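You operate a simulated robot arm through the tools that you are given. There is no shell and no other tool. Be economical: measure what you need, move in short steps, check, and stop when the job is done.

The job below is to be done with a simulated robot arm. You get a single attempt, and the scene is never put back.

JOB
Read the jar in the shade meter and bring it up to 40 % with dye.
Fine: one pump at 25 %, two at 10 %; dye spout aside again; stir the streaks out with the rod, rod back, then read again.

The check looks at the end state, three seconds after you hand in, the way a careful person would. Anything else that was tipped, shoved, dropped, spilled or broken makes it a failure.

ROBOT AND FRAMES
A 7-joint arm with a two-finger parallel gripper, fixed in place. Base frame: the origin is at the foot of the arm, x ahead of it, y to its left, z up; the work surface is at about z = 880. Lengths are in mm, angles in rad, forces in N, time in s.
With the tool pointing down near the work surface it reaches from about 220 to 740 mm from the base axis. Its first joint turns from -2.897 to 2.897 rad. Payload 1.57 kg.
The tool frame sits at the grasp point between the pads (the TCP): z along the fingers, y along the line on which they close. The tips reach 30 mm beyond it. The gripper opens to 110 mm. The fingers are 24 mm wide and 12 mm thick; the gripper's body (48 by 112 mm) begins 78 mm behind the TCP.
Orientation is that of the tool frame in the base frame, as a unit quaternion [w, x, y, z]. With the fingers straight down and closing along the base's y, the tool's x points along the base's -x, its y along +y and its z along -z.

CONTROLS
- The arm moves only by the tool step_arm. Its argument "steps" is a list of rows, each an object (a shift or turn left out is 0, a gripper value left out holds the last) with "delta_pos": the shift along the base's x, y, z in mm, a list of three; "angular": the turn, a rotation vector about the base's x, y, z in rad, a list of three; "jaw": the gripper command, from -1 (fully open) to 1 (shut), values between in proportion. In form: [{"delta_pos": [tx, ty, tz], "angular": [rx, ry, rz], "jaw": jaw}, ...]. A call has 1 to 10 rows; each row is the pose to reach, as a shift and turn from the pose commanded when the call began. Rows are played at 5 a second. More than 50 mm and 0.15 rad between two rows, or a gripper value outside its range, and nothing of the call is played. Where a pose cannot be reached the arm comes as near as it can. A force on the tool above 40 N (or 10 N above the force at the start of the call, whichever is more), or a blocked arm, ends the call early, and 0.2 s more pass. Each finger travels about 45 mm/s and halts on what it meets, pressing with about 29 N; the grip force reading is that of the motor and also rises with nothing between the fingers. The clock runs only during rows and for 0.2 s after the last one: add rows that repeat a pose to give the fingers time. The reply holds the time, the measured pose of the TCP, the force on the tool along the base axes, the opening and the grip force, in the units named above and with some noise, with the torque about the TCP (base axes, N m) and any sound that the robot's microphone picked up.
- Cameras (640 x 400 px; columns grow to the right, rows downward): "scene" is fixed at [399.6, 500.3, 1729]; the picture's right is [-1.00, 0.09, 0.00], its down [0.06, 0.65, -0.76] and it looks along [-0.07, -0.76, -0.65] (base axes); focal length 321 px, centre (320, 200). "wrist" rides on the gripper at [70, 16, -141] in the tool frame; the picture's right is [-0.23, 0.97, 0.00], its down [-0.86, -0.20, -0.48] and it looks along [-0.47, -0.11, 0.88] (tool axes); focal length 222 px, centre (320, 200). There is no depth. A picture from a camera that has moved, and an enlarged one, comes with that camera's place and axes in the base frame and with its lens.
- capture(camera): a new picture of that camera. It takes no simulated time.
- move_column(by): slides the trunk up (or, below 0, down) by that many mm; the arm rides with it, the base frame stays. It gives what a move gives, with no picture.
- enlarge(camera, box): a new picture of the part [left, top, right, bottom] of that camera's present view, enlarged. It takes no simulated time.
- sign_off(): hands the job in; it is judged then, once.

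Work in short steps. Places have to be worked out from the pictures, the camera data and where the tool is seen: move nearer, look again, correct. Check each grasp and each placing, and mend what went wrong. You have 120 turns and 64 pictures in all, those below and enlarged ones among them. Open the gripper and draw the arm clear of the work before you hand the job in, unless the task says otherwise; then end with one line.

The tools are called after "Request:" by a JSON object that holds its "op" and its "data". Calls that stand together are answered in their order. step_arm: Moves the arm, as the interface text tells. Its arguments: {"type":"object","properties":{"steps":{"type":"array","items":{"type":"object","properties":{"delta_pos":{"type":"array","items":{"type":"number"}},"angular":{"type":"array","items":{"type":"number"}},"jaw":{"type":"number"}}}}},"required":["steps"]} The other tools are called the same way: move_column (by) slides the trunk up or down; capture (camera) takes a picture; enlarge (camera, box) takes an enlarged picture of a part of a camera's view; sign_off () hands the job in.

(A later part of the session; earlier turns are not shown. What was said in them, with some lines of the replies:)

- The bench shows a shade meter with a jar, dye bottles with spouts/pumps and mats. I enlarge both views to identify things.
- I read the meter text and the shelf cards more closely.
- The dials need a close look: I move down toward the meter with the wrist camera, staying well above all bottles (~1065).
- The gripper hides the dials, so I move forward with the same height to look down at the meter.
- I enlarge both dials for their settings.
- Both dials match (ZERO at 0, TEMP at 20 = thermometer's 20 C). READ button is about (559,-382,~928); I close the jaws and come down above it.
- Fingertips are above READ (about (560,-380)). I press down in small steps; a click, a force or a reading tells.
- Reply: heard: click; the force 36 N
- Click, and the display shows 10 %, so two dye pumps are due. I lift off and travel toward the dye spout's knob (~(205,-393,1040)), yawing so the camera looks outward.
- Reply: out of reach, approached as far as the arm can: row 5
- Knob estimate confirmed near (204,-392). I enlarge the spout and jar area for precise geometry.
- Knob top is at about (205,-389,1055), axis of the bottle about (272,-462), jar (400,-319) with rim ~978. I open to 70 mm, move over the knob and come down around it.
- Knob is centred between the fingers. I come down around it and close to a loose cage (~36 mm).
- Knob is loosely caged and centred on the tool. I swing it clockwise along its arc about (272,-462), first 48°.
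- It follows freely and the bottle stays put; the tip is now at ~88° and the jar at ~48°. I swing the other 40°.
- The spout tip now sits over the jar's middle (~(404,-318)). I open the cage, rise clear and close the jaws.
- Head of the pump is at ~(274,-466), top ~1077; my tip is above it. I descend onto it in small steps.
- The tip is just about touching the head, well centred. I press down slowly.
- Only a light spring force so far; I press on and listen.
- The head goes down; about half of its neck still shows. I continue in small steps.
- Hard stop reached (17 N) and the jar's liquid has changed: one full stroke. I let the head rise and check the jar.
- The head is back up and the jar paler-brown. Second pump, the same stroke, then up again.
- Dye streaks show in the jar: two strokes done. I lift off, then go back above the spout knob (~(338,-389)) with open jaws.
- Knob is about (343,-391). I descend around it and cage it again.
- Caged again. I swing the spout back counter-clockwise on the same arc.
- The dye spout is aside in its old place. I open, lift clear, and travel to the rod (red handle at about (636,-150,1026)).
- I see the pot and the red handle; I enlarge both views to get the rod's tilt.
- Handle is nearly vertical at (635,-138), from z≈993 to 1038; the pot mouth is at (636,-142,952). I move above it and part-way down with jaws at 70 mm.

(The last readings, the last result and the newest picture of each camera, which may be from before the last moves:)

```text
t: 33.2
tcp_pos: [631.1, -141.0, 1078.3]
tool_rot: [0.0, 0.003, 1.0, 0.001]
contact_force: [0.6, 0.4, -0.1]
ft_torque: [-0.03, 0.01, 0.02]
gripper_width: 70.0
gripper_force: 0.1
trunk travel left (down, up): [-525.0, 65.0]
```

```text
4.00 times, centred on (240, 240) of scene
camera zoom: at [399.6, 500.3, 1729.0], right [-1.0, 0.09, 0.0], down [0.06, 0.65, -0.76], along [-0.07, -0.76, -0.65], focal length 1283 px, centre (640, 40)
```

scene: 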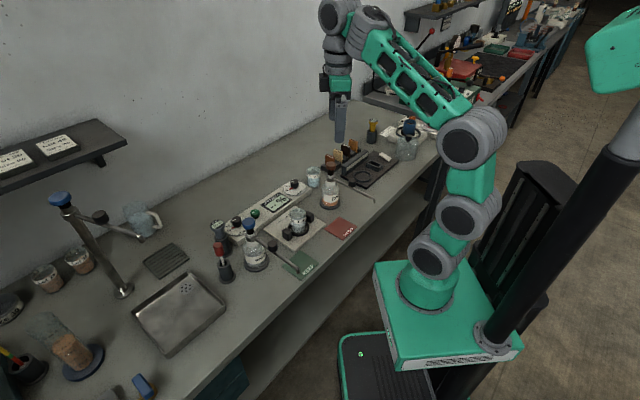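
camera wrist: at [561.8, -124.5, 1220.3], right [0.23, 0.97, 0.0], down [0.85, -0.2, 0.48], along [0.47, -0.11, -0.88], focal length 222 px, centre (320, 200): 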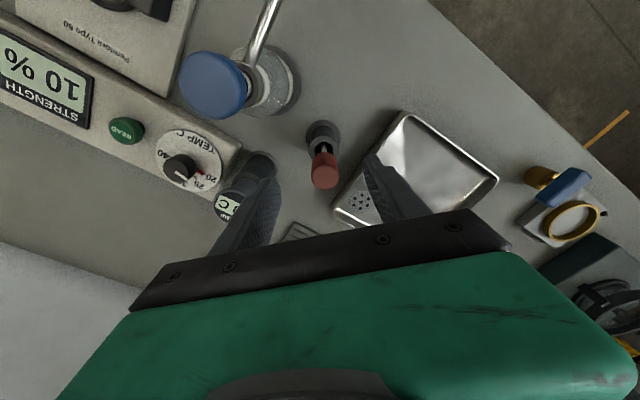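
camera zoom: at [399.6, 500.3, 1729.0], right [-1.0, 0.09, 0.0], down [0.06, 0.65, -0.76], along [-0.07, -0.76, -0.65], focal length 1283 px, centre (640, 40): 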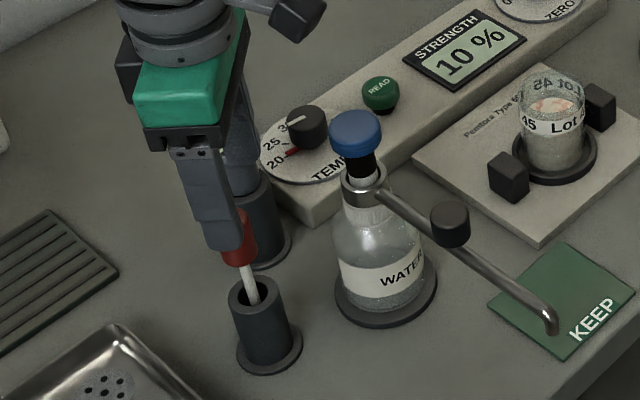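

Handle is at ~(637,-138.5); I correct by (5,2), come down to z≈1018 and close.

Request:
{"op": "step_arm", "data": {"steps": [{"delta_pos": [5, 2, -15]}, {"delta_pos": [5, 2, -40]}, {"delta_pos": [5, 2, -60]}, {"delta_pos": [5, 2, -60], "jaw": 0.2}, {"delta_pos": [5, 2, -60], "jaw": 1}, {"delta_pos": [5, 2, -60], "jaw": 1}, {"delta_pos": [5, 2, -60], "jaw": 1}]}}

Request:
{"op": "enlarge", "data": {"camera": "wrist", "box": [220, 80, 450, 240]}}

Request:
{"op": "enlarge", "data": {"camera": "scene", "box": [190, 190, 290, 290]}}

```text
t: 34.8
tcp_pos: [635.8, -137.8, 1020.1]
tool_rot: [0.0, 0.003, 1.0, 0.0]
contact_force: [-0.7, 0.0, 0.6]
ft_torque: [0.0, -0.01, 0.01]
gripper_width: 24.7
gripper_force: 24.1
trunk travel left (down, up): [-525.0, 65.0]
```

```text
2.50 times, centred on (335, 160) of wrist
camera zoom: at [565.6, -121.5, 1161.0], right [0.23, 0.97, 0.0], down [0.85, -0.2, 0.48], along [0.47, -0.11, -0.88], focal length 555 px, centre (282, 300)
```

zoom: 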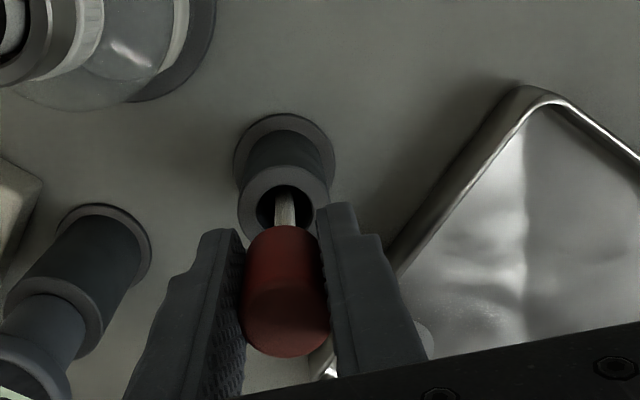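

```text
4.00 times, centred on (240, 240) of scene
camera zoom: at [399.6, 500.3, 1729.0], right [-1.0, 0.09, 0.0], down [0.06, 0.65, -0.76], along [-0.07, -0.76, -0.65], focal length 1283 px, centre (640, 40)
```

zoom: 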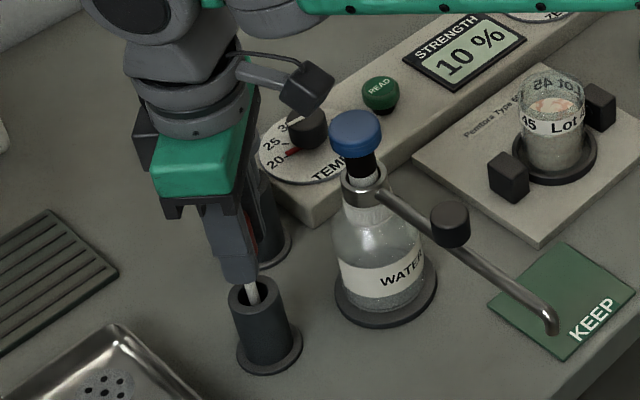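

Gripped (24.7 mm) at (635.8,-137.8,1020.1), a pose I keep for the return. I lift straight up and check the rod.

Request:
{"op": "step_arm", "data": {"steps": [{"delta_pos": [0, 0, 30]}, {"delta_pos": [0, 0, 65]}, {"delta_pos": [0, 0, 100]}, {"delta_pos": [0, 0, 130]}, {"delta_pos": [0, 0, 140]}]}}

Request:
{"op": "enlarge", "data": {"camera": "scene", "box": [180, 170, 290, 280]}}

Request:
{"op": "enlarge", "data": {"camera": "wrist", "box": [220, 80, 450, 240]}}

```text
t: 36.0
tcp_pos: [637.1, -137.9, 1158.8]
tool_rot: [0.001, 0.003, 1.0, 0.0]
contact_force: [-0.5, -0.3, -0.9]
ft_torque: [0.05, -0.01, 0.01]
gripper_width: 24.9
gripper_force: 28.7
trunk travel left (down, up): [-525.0, 65.0]
```

```text
3.64 times, centred on (235, 225) of scene
camera zoom: at [399.6, 500.3, 1729.0], right [-1.0, 0.09, 0.0], down [0.06, 0.65, -0.76], along [-0.07, -0.76, -0.65], focal length 1166 px, centre (629, 109)
```

zoom: 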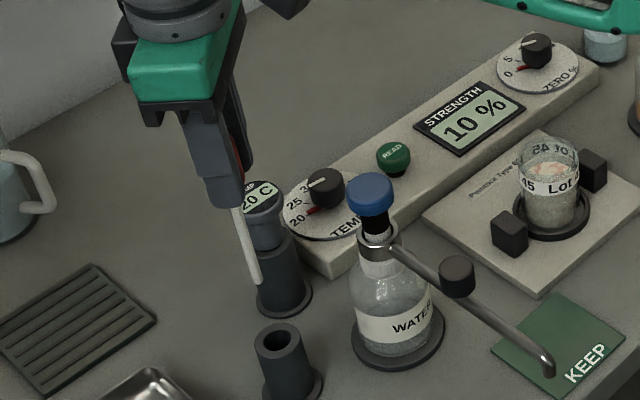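

```text
2.50 times, centred on (335, 160) of wrist
camera zoom: at [565.9, -121.8, 1299.7], right [0.23, 0.97, 0.0], down [0.85, -0.2, 0.48], along [0.47, -0.11, -0.88], focal length 555 px, centre (282, 300)
```

zoom: 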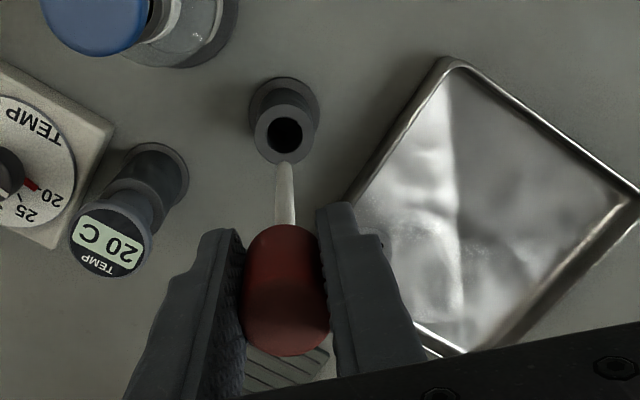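

The rod hangs vertical with its tip 131 mm below the TCP (tip z≈1028). I carry it between the water bottle and thermometer, over the meter, toward the jar.

Request:
{"op": "step_arm", "data": {"steps": [{"delta_pos": [-9, -30, 0]}, {"delta_pos": [-18, -60, 0]}, {"delta_pos": [-27, -90, 0]}, {"delta_pos": [-37, -122, 0]}, {"delta_pos": [-62, -140, 0]}, {"delta_pos": [-87, -157, 0]}, {"delta_pos": [-112, -175, 0]}, {"delta_pos": [-140, -190, 0]}, {"delta_pos": [-170, -188, 0]}, {"delta_pos": [-200, -185, 0]}]}}

Request:
{"op": "step_arm", "data": {"steps": [{"delta_pos": [-20, 2, 0]}, {"delta_pos": [-37, 4, 0]}, {"delta_pos": [-37, 4, -20]}, {"delta_pos": [-37, 4, -20]}]}}

Request:
{"op": "enlarge", "data": {"camera": "scene", "box": [250, 160, 350, 240]}}

Request:
{"op": "enlarge", "data": {"camera": "wrist", "box": [220, 80, 450, 240]}}

```text
t: 38.2
tcp_pos: [436.4, -321.1, 1159.6]
tool_rot: [0.0, 0.003, 1.0, 0.0]
contact_force: [0.1, -0.9, -0.3]
ft_torque: [-0.04, -0.01, -0.02]
gripper_width: 24.8
gripper_force: 29.0
trunk travel left (down, up): [-525.0, 65.0]
```

```text
t: 39.2
tcp_pos: [401.3, -317.1, 1135.5]
tool_rot: [0.001, 0.002, 1.0, 0.0]
contact_force: [-0.1, 0.6, -0.8]
ft_torque: [0.0, 0.03, 0.0]
gripper_width: 24.5
gripper_force: 28.8
trunk travel left (down, up): [-525.0, 65.0]
```

```text
5.00 times, centred on (300, 200) of scene
camera zoom: at [399.6, 500.3, 1729.0], right [-1.0, 0.09, 0.0], down [0.06, 0.65, -0.76], along [-0.07, -0.76, -0.65], focal length 1604 px, centre (420, 200)
```

zoom: 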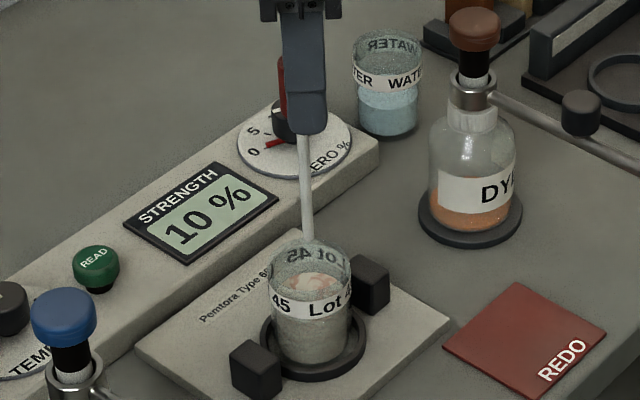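

```text
2.50 times, centred on (335, 160) of wrist
camera zoom: at [330.8, -301.1, 1277.5], right [0.23, 0.97, 0.0], down [0.85, -0.2, 0.48], along [0.47, -0.11, -0.88], focal length 555 px, centre (282, 300)
```

zoom: 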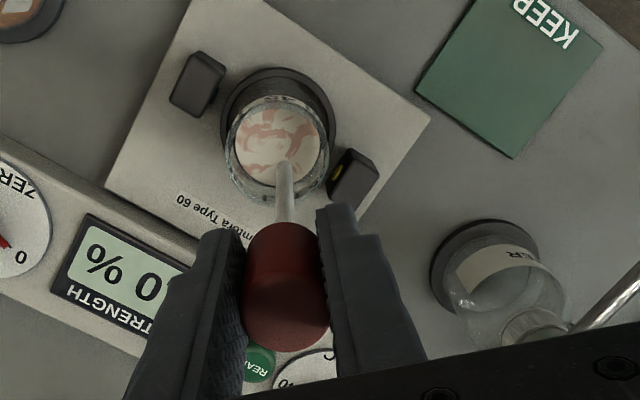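

The tip is centred above the jar (jar centre ≈(400.5,-318)). I lower the rod into the liquid to a tip height of about 912.

Request:
{"op": "step_arm", "data": {"steps": [{"delta_pos": [-1, -1, -15]}, {"delta_pos": [-1, -1, -30]}, {"delta_pos": [-1, -1, -45]}, {"delta_pos": [-1, -1, -60]}, {"delta_pos": [-1, -1, -75]}, {"delta_pos": [-1, -1, -85]}, {"delta_pos": [-1, -1, -92]}]}}

Request:
{"op": "enlarge", "data": {"camera": "scene", "box": [265, 180, 345, 240]}}

```text
t: 40.8
tcp_pos: [399.7, -317.3, 1045.0]
tool_rot: [0.0, 0.002, 1.0, 0.0]
contact_force: [0.2, 0.1, -0.3]
ft_torque: [0.0, -0.03, -0.03]
gripper_width: 24.7
gripper_force: 29.1
trunk travel left (down, up): [-525.0, 65.0]
```

```text
6.67 times, centred on (305, 210) of scene
camera zoom: at [399.6, 500.3, 1729.0], right [-1.0, 0.09, 0.0], down [0.06, 0.65, -0.76], along [-0.07, -0.76, -0.65], focal length 2138 px, centre (420, 133)
```

zoom: 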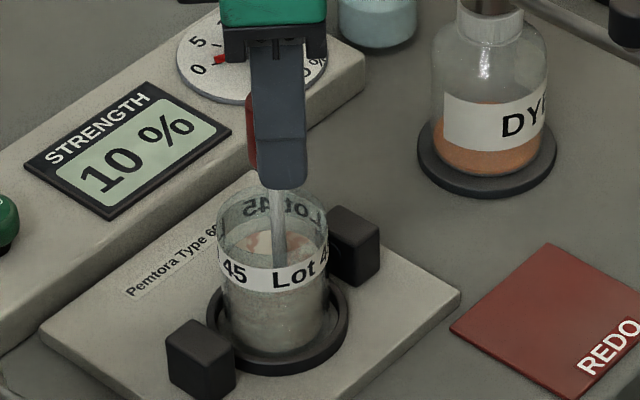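

The rod stands in the liquid without touching anything. I stir in small circles of 11 mm radius.

Request:
{"op": "step_arm", "data": {"steps": [{"delta_pos": [11, 0, 0]}, {"delta_pos": [7.8, 7.8, 0]}, {"delta_pos": [0, 11, 0]}, {"delta_pos": [-7.8, 7.8, 0]}, {"delta_pos": [-11, 0, 0]}, {"delta_pos": [-7.8, -7.8, 0]}, {"delta_pos": [0, -11, 0]}, {"delta_pos": [7.8, -7.8, 0]}, {"delta_pos": [11, 0, 0]}, {"delta_pos": [0, 0, 0]}]}}

Request:
{"op": "step_arm", "data": {"steps": [{"delta_pos": [11, 0, 0]}, {"delta_pos": [7.8, 7.8, 0]}, {"delta_pos": [0, 11, 0]}, {"delta_pos": [-7.8, 7.8, 0]}, {"delta_pos": [-11, 0, 0]}, {"delta_pos": [-7.8, -7.8, 0]}, {"delta_pos": [0, -11, 0]}, {"delta_pos": [7.8, -7.8, 0]}, {"delta_pos": [11, 0, 0]}, {"delta_pos": [0, 0, 0]}]}}

Request:
{"op": "enlarge", "data": {"camera": "scene", "box": [265, 180, 345, 240]}}

```text
t: 43.0
tcp_pos: [399.9, -319.4, 1047.1]
tool_rot: [0.0, 0.002, 1.0, 0.0]
contact_force: [0.3, 0.2, -0.3]
ft_torque: [-0.03, 0.0, -0.01]
gripper_width: 24.2
gripper_force: 28.7
trunk travel left (down, up): [-525.0, 65.0]
```

```text
t: 45.2
tcp_pos: [399.7, -317.4, 1045.7]
tool_rot: [0.0, 0.004, 1.0, -0.001]
contact_force: [0.2, -0.7, -0.7]
ft_torque: [0.03, -0.03, 0.0]
gripper_width: 24.5
gripper_force: 29.0
trunk travel left (down, up): [-525.0, 65.0]
```

```text
6.67 times, centred on (305, 210) of scene
camera zoom: at [399.6, 500.3, 1729.0], right [-1.0, 0.09, 0.0], down [0.06, 0.65, -0.76], along [-0.07, -0.76, -0.65], focal length 2138 px, centre (420, 133)
```

zoom: 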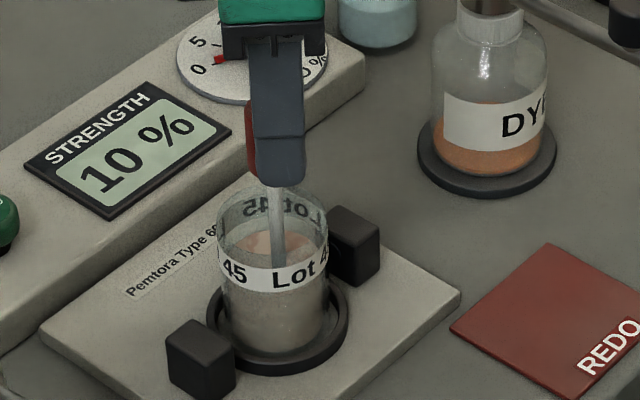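

The liquid looks more even; two more circles and a look from the wrist.

Request:
{"op": "step_arm", "data": {"steps": [{"delta_pos": [12, 0, 0]}, {"delta_pos": [8.5, 8.5, 0]}, {"delta_pos": [0, 12, 0]}, {"delta_pos": [-8.5, 8.5, 0]}, {"delta_pos": [-12, 0, 0]}, {"delta_pos": [-8.5, -8.5, 0]}, {"delta_pos": [0, -12, 0]}, {"delta_pos": [8.5, -8.5, 0]}, {"delta_pos": [12, 0, 0]}, {"delta_pos": [0, 0, 0]}]}}

Request:
{"op": "step_arm", "data": {"steps": [{"delta_pos": [12, 0, 0]}, {"delta_pos": [8.5, 8.5, 0]}, {"delta_pos": [0, 12, 0]}, {"delta_pos": [-8.5, 8.5, 0]}, {"delta_pos": [-12, 0, 0]}, {"delta_pos": [-8.5, -8.5, 0]}, {"delta_pos": [0, -12, 0]}, {"delta_pos": [8.5, -8.5, 0]}, {"delta_pos": [12, 0, 0]}, {"delta_pos": [0, 0, 0]}]}}

Request:
{"op": "enlarge", "data": {"camera": "wrist", "box": [240, 50, 400, 180]}}

```text
t: 47.4
tcp_pos: [400.0, -318.1, 1045.2]
tool_rot: [0.001, 0.003, 1.0, 0.0]
contact_force: [-0.9, -0.4, -0.2]
ft_torque: [0.01, 0.01, 0.01]
gripper_width: 24.1
gripper_force: 28.1
trunk travel left (down, up): [-525.0, 65.0]
```

```text
t: 49.6
tcp_pos: [400.6, -318.6, 1047.2]
tool_rot: [0.0, 0.003, 1.0, 0.0]
contact_force: [-0.8, -0.5, -0.2]
ft_torque: [0.01, -0.01, -0.02]
gripper_width: 24.4
gripper_force: 29.1
trunk travel left (down, up): [-525.0, 65.0]
```

```text
3.08 times, centred on (320, 115) of wrist
camera zoom: at [329.9, -302.3, 1189.1], right [0.23, 0.97, 0.0], down [0.85, -0.2, 0.48], along [0.47, -0.11, -0.88], focal length 684 px, centre (320, 462)
```

zoom: 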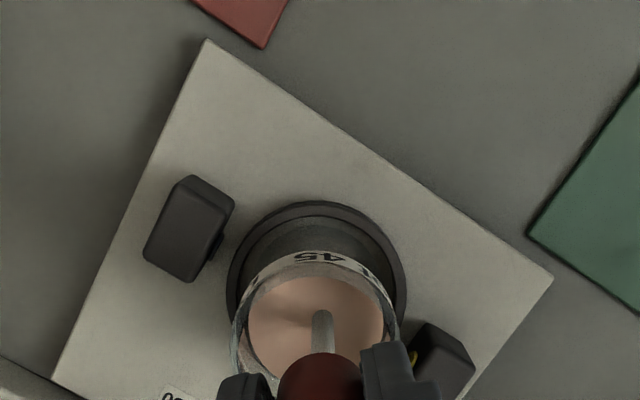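

The liquid looks even. One last circle for certainty, then I lift the rod straight out, slowly so it drips off inside.

Request:
{"op": "step_arm", "data": {"steps": [{"delta_pos": [12, 0, 0]}, {"delta_pos": [8.5, 8.5, 0]}, {"delta_pos": [0, 12, 0]}, {"delta_pos": [-8.5, 8.5, 0]}, {"delta_pos": [-12, 0, 0]}, {"delta_pos": [-8.5, -8.5, 0]}, {"delta_pos": [0, -12, 0]}, {"delta_pos": [8.5, -8.5, 0]}, {"delta_pos": [0, 0, 0]}]}}

Request:
{"op": "step_arm", "data": {"steps": [{"delta_pos": [0, 0, 15]}, {"delta_pos": [0, 0, 30]}, {"delta_pos": [0, 0, 45]}, {"delta_pos": [0, 0, 55]}, {"delta_pos": [0, 0, 55]}, {"delta_pos": [0, 0, 55]}, {"delta_pos": [0, 0, 80]}, {"delta_pos": [0, 0, 105]}, {"delta_pos": [0, 0, 112]}]}}

Request:
{"op": "enlarge", "data": {"camera": "scene", "box": [255, 160, 345, 240]}}

```text
t: 51.6
tcp_pos: [400.7, -319.4, 1047.8]
tool_rot: [0.0, 0.002, 1.0, 0.0]
contact_force: [-0.2, 0.4, -1.0]
ft_torque: [0.01, 0.0, 0.02]
gripper_width: 24.3
gripper_force: 28.9
trunk travel left (down, up): [-525.0, 65.0]
```

```text
t: 53.6
tcp_pos: [402.5, -316.8, 1157.2]
tool_rot: [0.0, 0.003, 1.0, 0.001]
contact_force: [0.4, 0.2, -0.3]
ft_torque: [0.03, 0.0, 0.03]
gripper_width: 24.5
gripper_force: 29.3
trunk travel left (down, up): [-525.0, 65.0]
```

```text
5.00 times, centred on (300, 200) of scene
camera zoom: at [399.6, 500.3, 1729.0], right [-1.0, 0.09, 0.0], down [0.06, 0.65, -0.76], along [-0.07, -0.76, -0.65], focal length 1604 px, centre (420, 200)
```

zoom: 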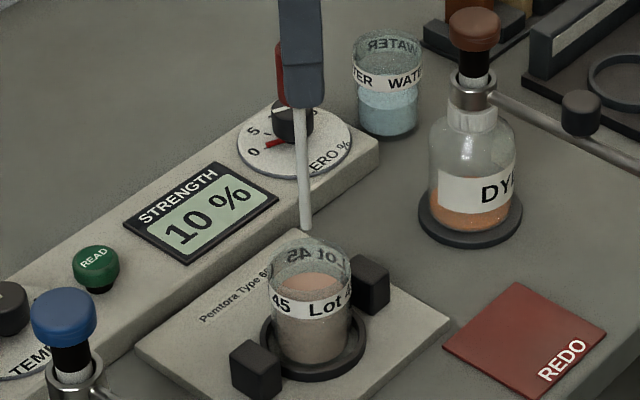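

Liquid is even and nothing dripped. I carry the rod back along the same route to above the pot.

Request:
{"op": "step_arm", "data": {"steps": [{"delta_pos": [35, -5, 0]}, {"delta_pos": [65, -8, 0]}, {"delta_pos": [95, -10, 0]}, {"delta_pos": [123, 5, 0]}, {"delta_pos": [148, 23, 0]}, {"delta_pos": [173, 40, 0]}, {"delta_pos": [198, 58, 0]}, {"delta_pos": [208, 90, 0]}, {"delta_pos": [217, 120, 0]}, {"delta_pos": [226, 150, 0]}]}}

Request:
{"op": "step_arm", "data": {"steps": [{"delta_pos": [8, 28, 0]}, {"delta_pos": [8, 28, 0]}, {"delta_pos": [8, 28, 0]}]}}

```text
t: 55.8
tcp_pos: [624.8, -167.3, 1159.7]
tool_rot: [0.0, 0.003, 1.0, 0.0]
contact_force: [0.5, -0.8, 0.2]
ft_torque: [0.02, -0.02, -0.01]
gripper_width: 24.0
gripper_force: 28.9
trunk travel left (down, up): [-525.0, 65.0]
```

```text
t: 56.6
tcp_pos: [635.1, -140.7, 1161.1]
tool_rot: [0.0, 0.003, 1.0, 0.0]
contact_force: [-0.4, -0.7, -0.9]
ft_torque: [0.0, 0.0, 0.01]
gripper_width: 24.4
gripper_force: 28.4
trunk travel left (down, up): [-525.0, 65.0]
```

I correct by (1,2) and lower the tip to just above the pot mouth to check alignment.

Request:
{"op": "step_arm", "data": {"steps": [{"delta_pos": [1, 2, -20]}, {"delta_pos": [1, 2, -45]}, {"delta_pos": [1, 2, -65]}, {"delta_pos": [1, 2, -65]}]}}

Request:
{"op": "enlarge", "data": {"camera": "scene", "box": [200, 200, 280, 280]}}

Request:
{"op": "enlarge", "data": {"camera": "wrist", "box": [260, 80, 400, 200]}}

```text
t: 57.6
tcp_pos: [634.7, -138.1, 1094.5]
tool_rot: [0.0, 0.003, 1.0, 0.0]
contact_force: [0.1, -0.5, -0.6]
ft_torque: [0.01, -0.06, 0.0]
gripper_width: 24.2
gripper_force: 29.0
trunk travel left (down, up): [-525.0, 65.0]
```

```text
5.00 times, centred on (240, 240) of scene
camera zoom: at [399.6, 500.3, 1729.0], right [-1.0, 0.09, 0.0], down [0.06, 0.65, -0.76], along [-0.07, -0.76, -0.65], focal length 1604 px, centre (720, 0)
```

zoom: 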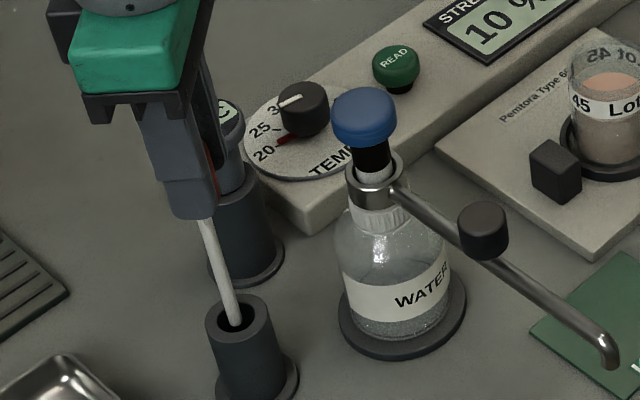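

```text
3.33 times, centred on (330, 140) of wrist
camera zoom: at [565.4, -120.7, 1235.4], right [0.23, 0.97, 0.0], down [0.85, -0.2, 0.48], along [0.47, -0.11, -0.88], focal length 740 px, centre (287, 400)
```

zoom: 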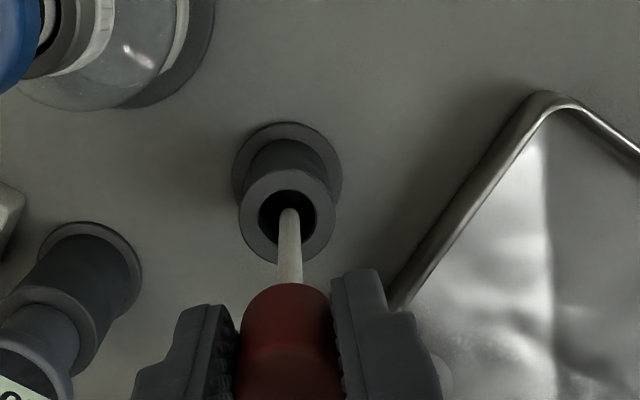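

The tip is centred over the pot hole in both views. I lower it to the original height and release.

Request:
{"op": "step_arm", "data": {"steps": [{"delta_pos": [0, 0, -18]}, {"delta_pos": [0, 0, -36]}, {"delta_pos": [0, 0, -54]}, {"delta_pos": [0, 0, -66]}, {"delta_pos": [0, 0, -73]}, {"delta_pos": [0, 0, -73]}]}}

```text
t: 58.9
tcp_pos: [638.5, -137.7, 1031.0]
tool_rot: [0.01, 0.002, 1.0, -0.003]
contact_force: [-2.0, 1.1, 13.5]
ft_torque: [0.18, 0.1, 0.04]
gripper_width: 24.2
gripper_force: 29.1
trunk travel left (down, up): [-525.0, 65.0]
stopped in row 6: the force on the tool passed its limit at 42 N (the readings are from after the stop); the commanded pose is now the measured one
```

It met resistance about 5–10 mm early; I look before doing anything more.

Request:
{"op": "enlarge", "data": {"camera": "scene", "box": [200, 200, 280, 280]}}

Request:
{"op": "enlarge", "data": {"camera": "wrist", "box": [260, 80, 400, 200]}}

```text
5.00 times, centred on (240, 240) of scene
camera zoom: at [399.6, 500.3, 1729.0], right [-1.0, 0.09, 0.0], down [0.06, 0.65, -0.76], along [-0.07, -0.76, -0.65], focal length 1604 px, centre (720, 0)
```

zoom: 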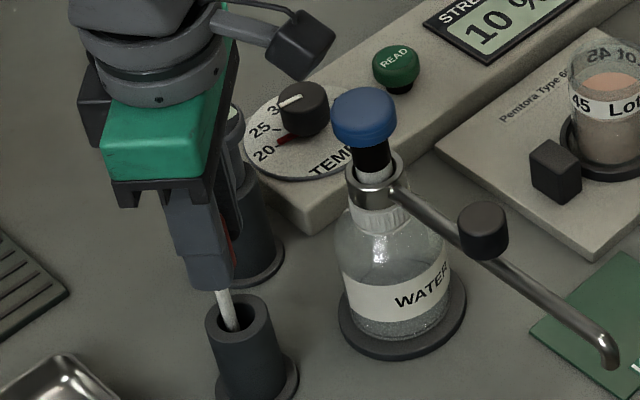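

```text
3.33 times, centred on (330, 140) of wrist
camera zoom: at [565.8, -121.7, 1171.7], right [0.23, 0.97, 0.0], down [0.84, -0.2, 0.5], along [0.48, -0.11, -0.87], focal length 740 px, centre (287, 400)
```

zoom: 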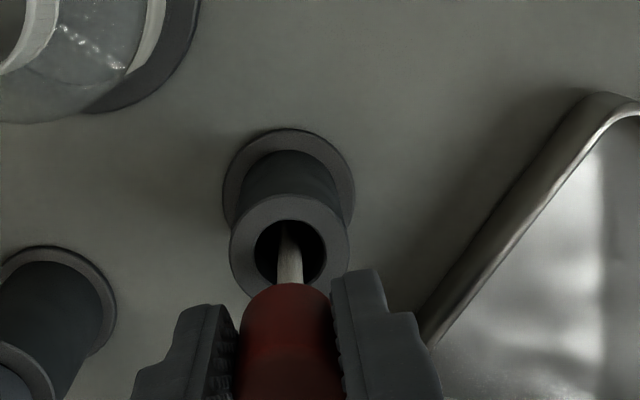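

The rod is in the pot and simply stands on its floor (it had slipped down a few mm in the grip). I open the jaws gently here.

Request:
{"op": "step_arm", "data": {"steps": [{"delta_pos": [-2, 0, 0], "jaw": 0.45}, {"delta_pos": [-2, 0, 0], "jaw": 0.3}, {"delta_pos": [-2, 0, 0], "jaw": 0.0}, {"delta_pos": [-2, 0, 0], "jaw": -0.27}, {"delta_pos": [-2, 0, 0], "jaw": -0.27}]}}

Request:
{"op": "enlarge", "data": {"camera": "wrist", "box": [220, 80, 420, 220]}}

```text
t: 60.1
tcp_pos: [637.4, -138.5, 1028.9]
tool_rot: [0.007, 0.002, 1.0, -0.001]
contact_force: [0.5, -0.1, -0.2]
ft_torque: [0.0, -0.01, -0.03]
gripper_width: 69.7
gripper_force: 0.1
trunk travel left (down, up): [-525.0, 65.0]
```

```text
2.86 times, centred on (320, 150) of wrist
camera zoom: at [564.4, -121.8, 1169.2], right [0.23, 0.97, 0.0], down [0.85, -0.2, 0.49], along [0.48, -0.11, -0.87], focal length 635 px, centre (320, 343)
```

zoom: 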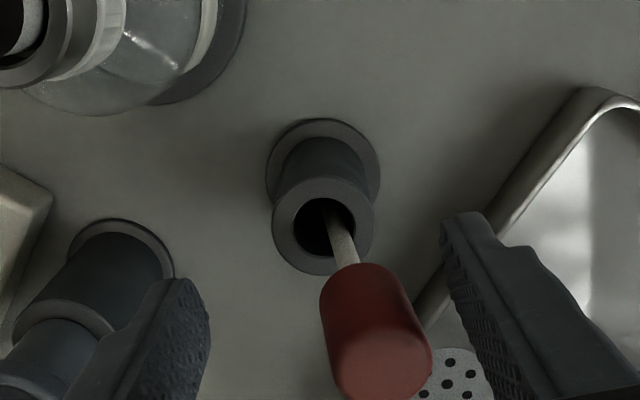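

The rod leans against the pot's lip, safely inside. I rise straight up with the jaws open.

Request:
{"op": "step_arm", "data": {"steps": [{"delta_pos": [0, 0, 25]}, {"delta_pos": [0, 0, 60]}, {"delta_pos": [0, 0, 100]}, {"delta_pos": [-5, 0, 130]}]}}

Request:
{"op": "enlarge", "data": {"camera": "scene", "box": [190, 180, 300, 290]}}

```text
t: 61.1
tcp_pos: [631.0, -140.8, 1160.5]
tool_rot: [0.007, 0.002, 1.0, -0.001]
contact_force: [-0.5, 0.4, -0.5]
ft_torque: [0.01, 0.0, 0.01]
gripper_width: 70.0
gripper_force: 0.0
trunk travel left (down, up): [-525.0, 65.0]
```

```text
3.64 times, centred on (245, 235) of scene
camera zoom: at [399.6, 500.3, 1729.0], right [-1.0, 0.09, 0.0], down [0.06, 0.65, -0.76], along [-0.07, -0.76, -0.65], focal length 1166 px, centre (593, 73)
```

zoom: 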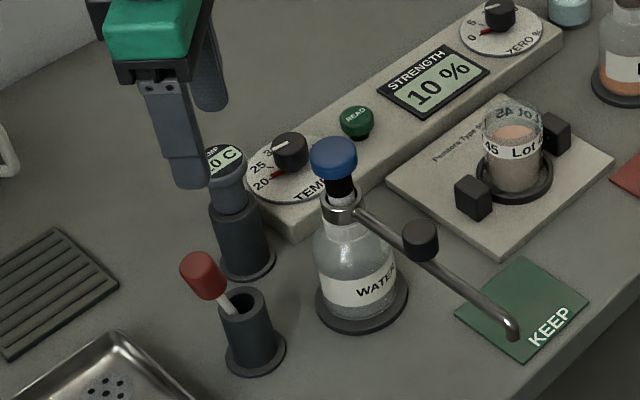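

The rod is back in its pot and all else is in place. I go to above READ with the jaws shut.

Request:
{"op": "step_arm", "data": {"steps": [{"delta_pos": [-12, -40, 0], "jaw": 1}, {"delta_pos": [-24, -80, 0], "jaw": 1}, {"delta_pos": [-36, -120, 0], "jaw": 1}, {"delta_pos": [-48, -160, 0], "jaw": 1}, {"delta_pos": [-60, -200, 0], "jaw": 1}, {"delta_pos": [-71, -239, 0], "jaw": 1}, {"delta_pos": [-71, -239, -45], "jaw": 1}, {"delta_pos": [-71, -239, -90], "jaw": 1}, {"delta_pos": [-71, -239, -135], "jaw": 1}, {"delta_pos": [-71, -239, -165], "jaw": 1}]}}

Request:
{"op": "enlarge", "data": {"camera": "wrist", "box": [130, 0, 510, 240]}}

```text
t: 63.3
tcp_pos: [562.6, -379.6, 990.9]
tool_rot: [0.009, 0.002, 1.0, -0.002]
contact_force: [-0.9, 0.2, -0.5]
ft_torque: [0.0, -0.01, 0.02]
gripper_width: 0.2
gripper_force: 21.0
trunk travel left (down, up): [-525.0, 65.0]
```

```text
1.67 times, centred on (320, 120) of wrist
camera zoom: at [490.1, -363.2, 1132.1], right [0.23, 0.97, 0.0], down [0.85, -0.2, 0.49], along [0.48, -0.11, -0.87], focal length 370 px, centre (320, 333)
```

zoom: 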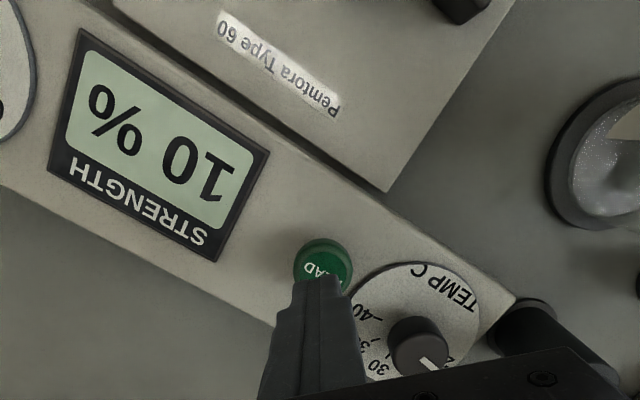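

I'm above READ again; I press down in small steps as before.

Request:
{"op": "step_arm", "data": {"steps": [{"delta_pos": [-2, 0, -15]}, {"delta_pos": [-2, 0, -28]}, {"delta_pos": [-2, 0, -32]}, {"delta_pos": [-2, 0, -35]}, {"delta_pos": [-2, 0, -38]}, {"delta_pos": [-2, 0, -41]}, {"delta_pos": [-2, 0, -44]}]}}

Request:
{"op": "enlarge", "data": {"camera": "wrist", "box": [130, 0, 510, 240]}}

```text
t: 64.9
tcp_pos: [560.7, -380.2, 954.9]
tool_rot: [0.012, 0.003, 1.0, -0.005]
contact_force: [7.1, -10.4, 34.0]
ft_torque: [-0.32, 0.15, 0.08]
gripper_width: 0.1
gripper_force: 20.6
trunk travel left (down, up): [-525.0, 65.0]
heard: click
```

```text
1.67 times, centred on (320, 120) of wrist
camera zoom: at [486.1, -361.7, 1094.7], right [0.23, 0.97, 0.0], down [0.84, -0.2, 0.5], along [0.49, -0.12, -0.87], focal length 370 px, centre (320, 333)
```

zoom: 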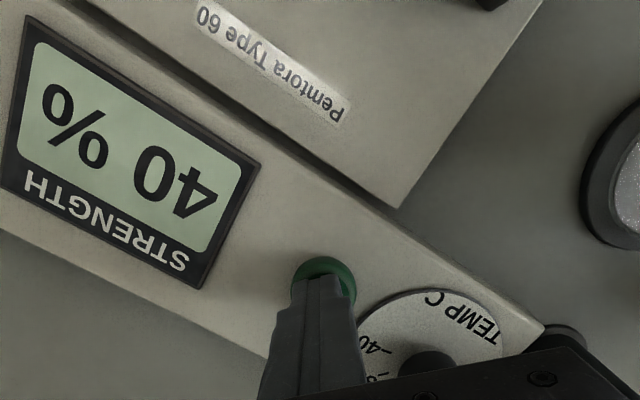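

The display reads 40 %. I lift off, open the jaws and draw back clear.

Request:
{"op": "step_arm", "data": {"steps": [{"delta_pos": [0, 0, 40]}, {"delta_pos": [0, 0, 85]}, {"delta_pos": [0, 0, 130]}, {"delta_pos": [0, 0, 175]}, {"delta_pos": [-35, 15, 200], "jaw": -1}, {"delta_pos": [-75, 30, 200], "jaw": -1}, {"delta_pos": [-115, 45, 210], "jaw": -1}, {"delta_pos": [-155, 60, 230], "jaw": -1}, {"delta_pos": [-195, 75, 250], "jaw": -1}, {"delta_pos": [-235, 90, 270], "jaw": -1}]}}

Request:
{"op": "capture", "data": {"camera": "scene"}}

Request:
{"op": "enlarge", "data": {"camera": "scene", "box": [200, 150, 380, 290]}}

```text
t: 67.1
tcp_pos: [321.5, -289.3, 1222.0]
tool_rot: [0.007, 0.002, 1.0, -0.001]
contact_force: [0.7, -0.1, -0.6]
ft_torque: [-0.04, 0.02, 0.01]
gripper_width: 110.3
gripper_force: 0.0
trunk travel left (down, up): [-525.0, 65.0]
```

```text
6 pictures are left
```

scene: 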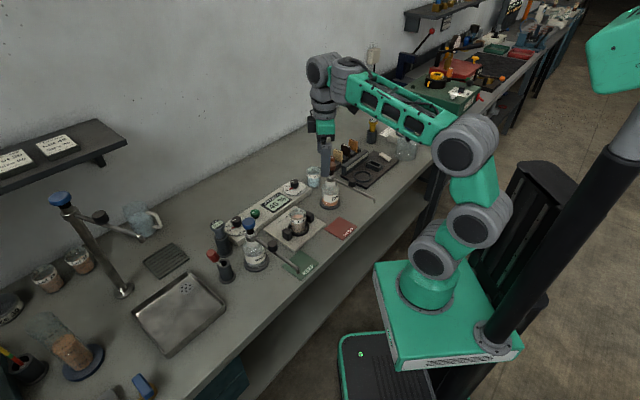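

```text
2.86 times, centred on (290, 220) of scene
camera zoom: at [399.6, 500.3, 1729.0], right [-1.0, 0.09, 0.0], down [0.06, 0.65, -0.76], along [-0.07, -0.76, -0.65], focal length 916 px, centre (406, 143)
```

zoom: 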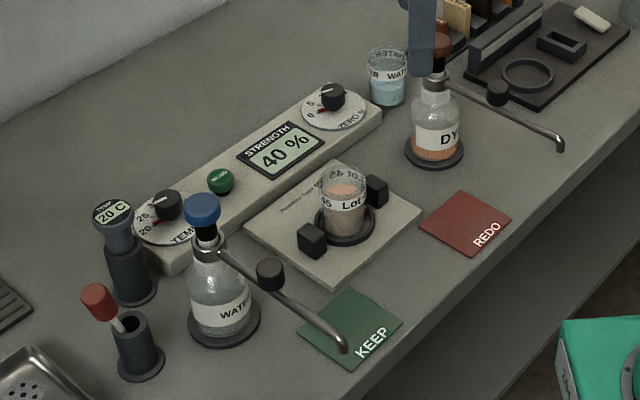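

The meter shows 40 %. The dye spout is aside, the rod is in its pot, nothing else has moved, and the arm is clear with the jaws open, so I hand in.

Request:
{"op": "sign_off", "data": {}}

```text
The job is handed in.
```

The jar read 10 %, took two pumps of dye and was stirred even, and now reads 40 %, with the dye spout swung aside and the rod back in its pot, leaning on the lip more than at first.
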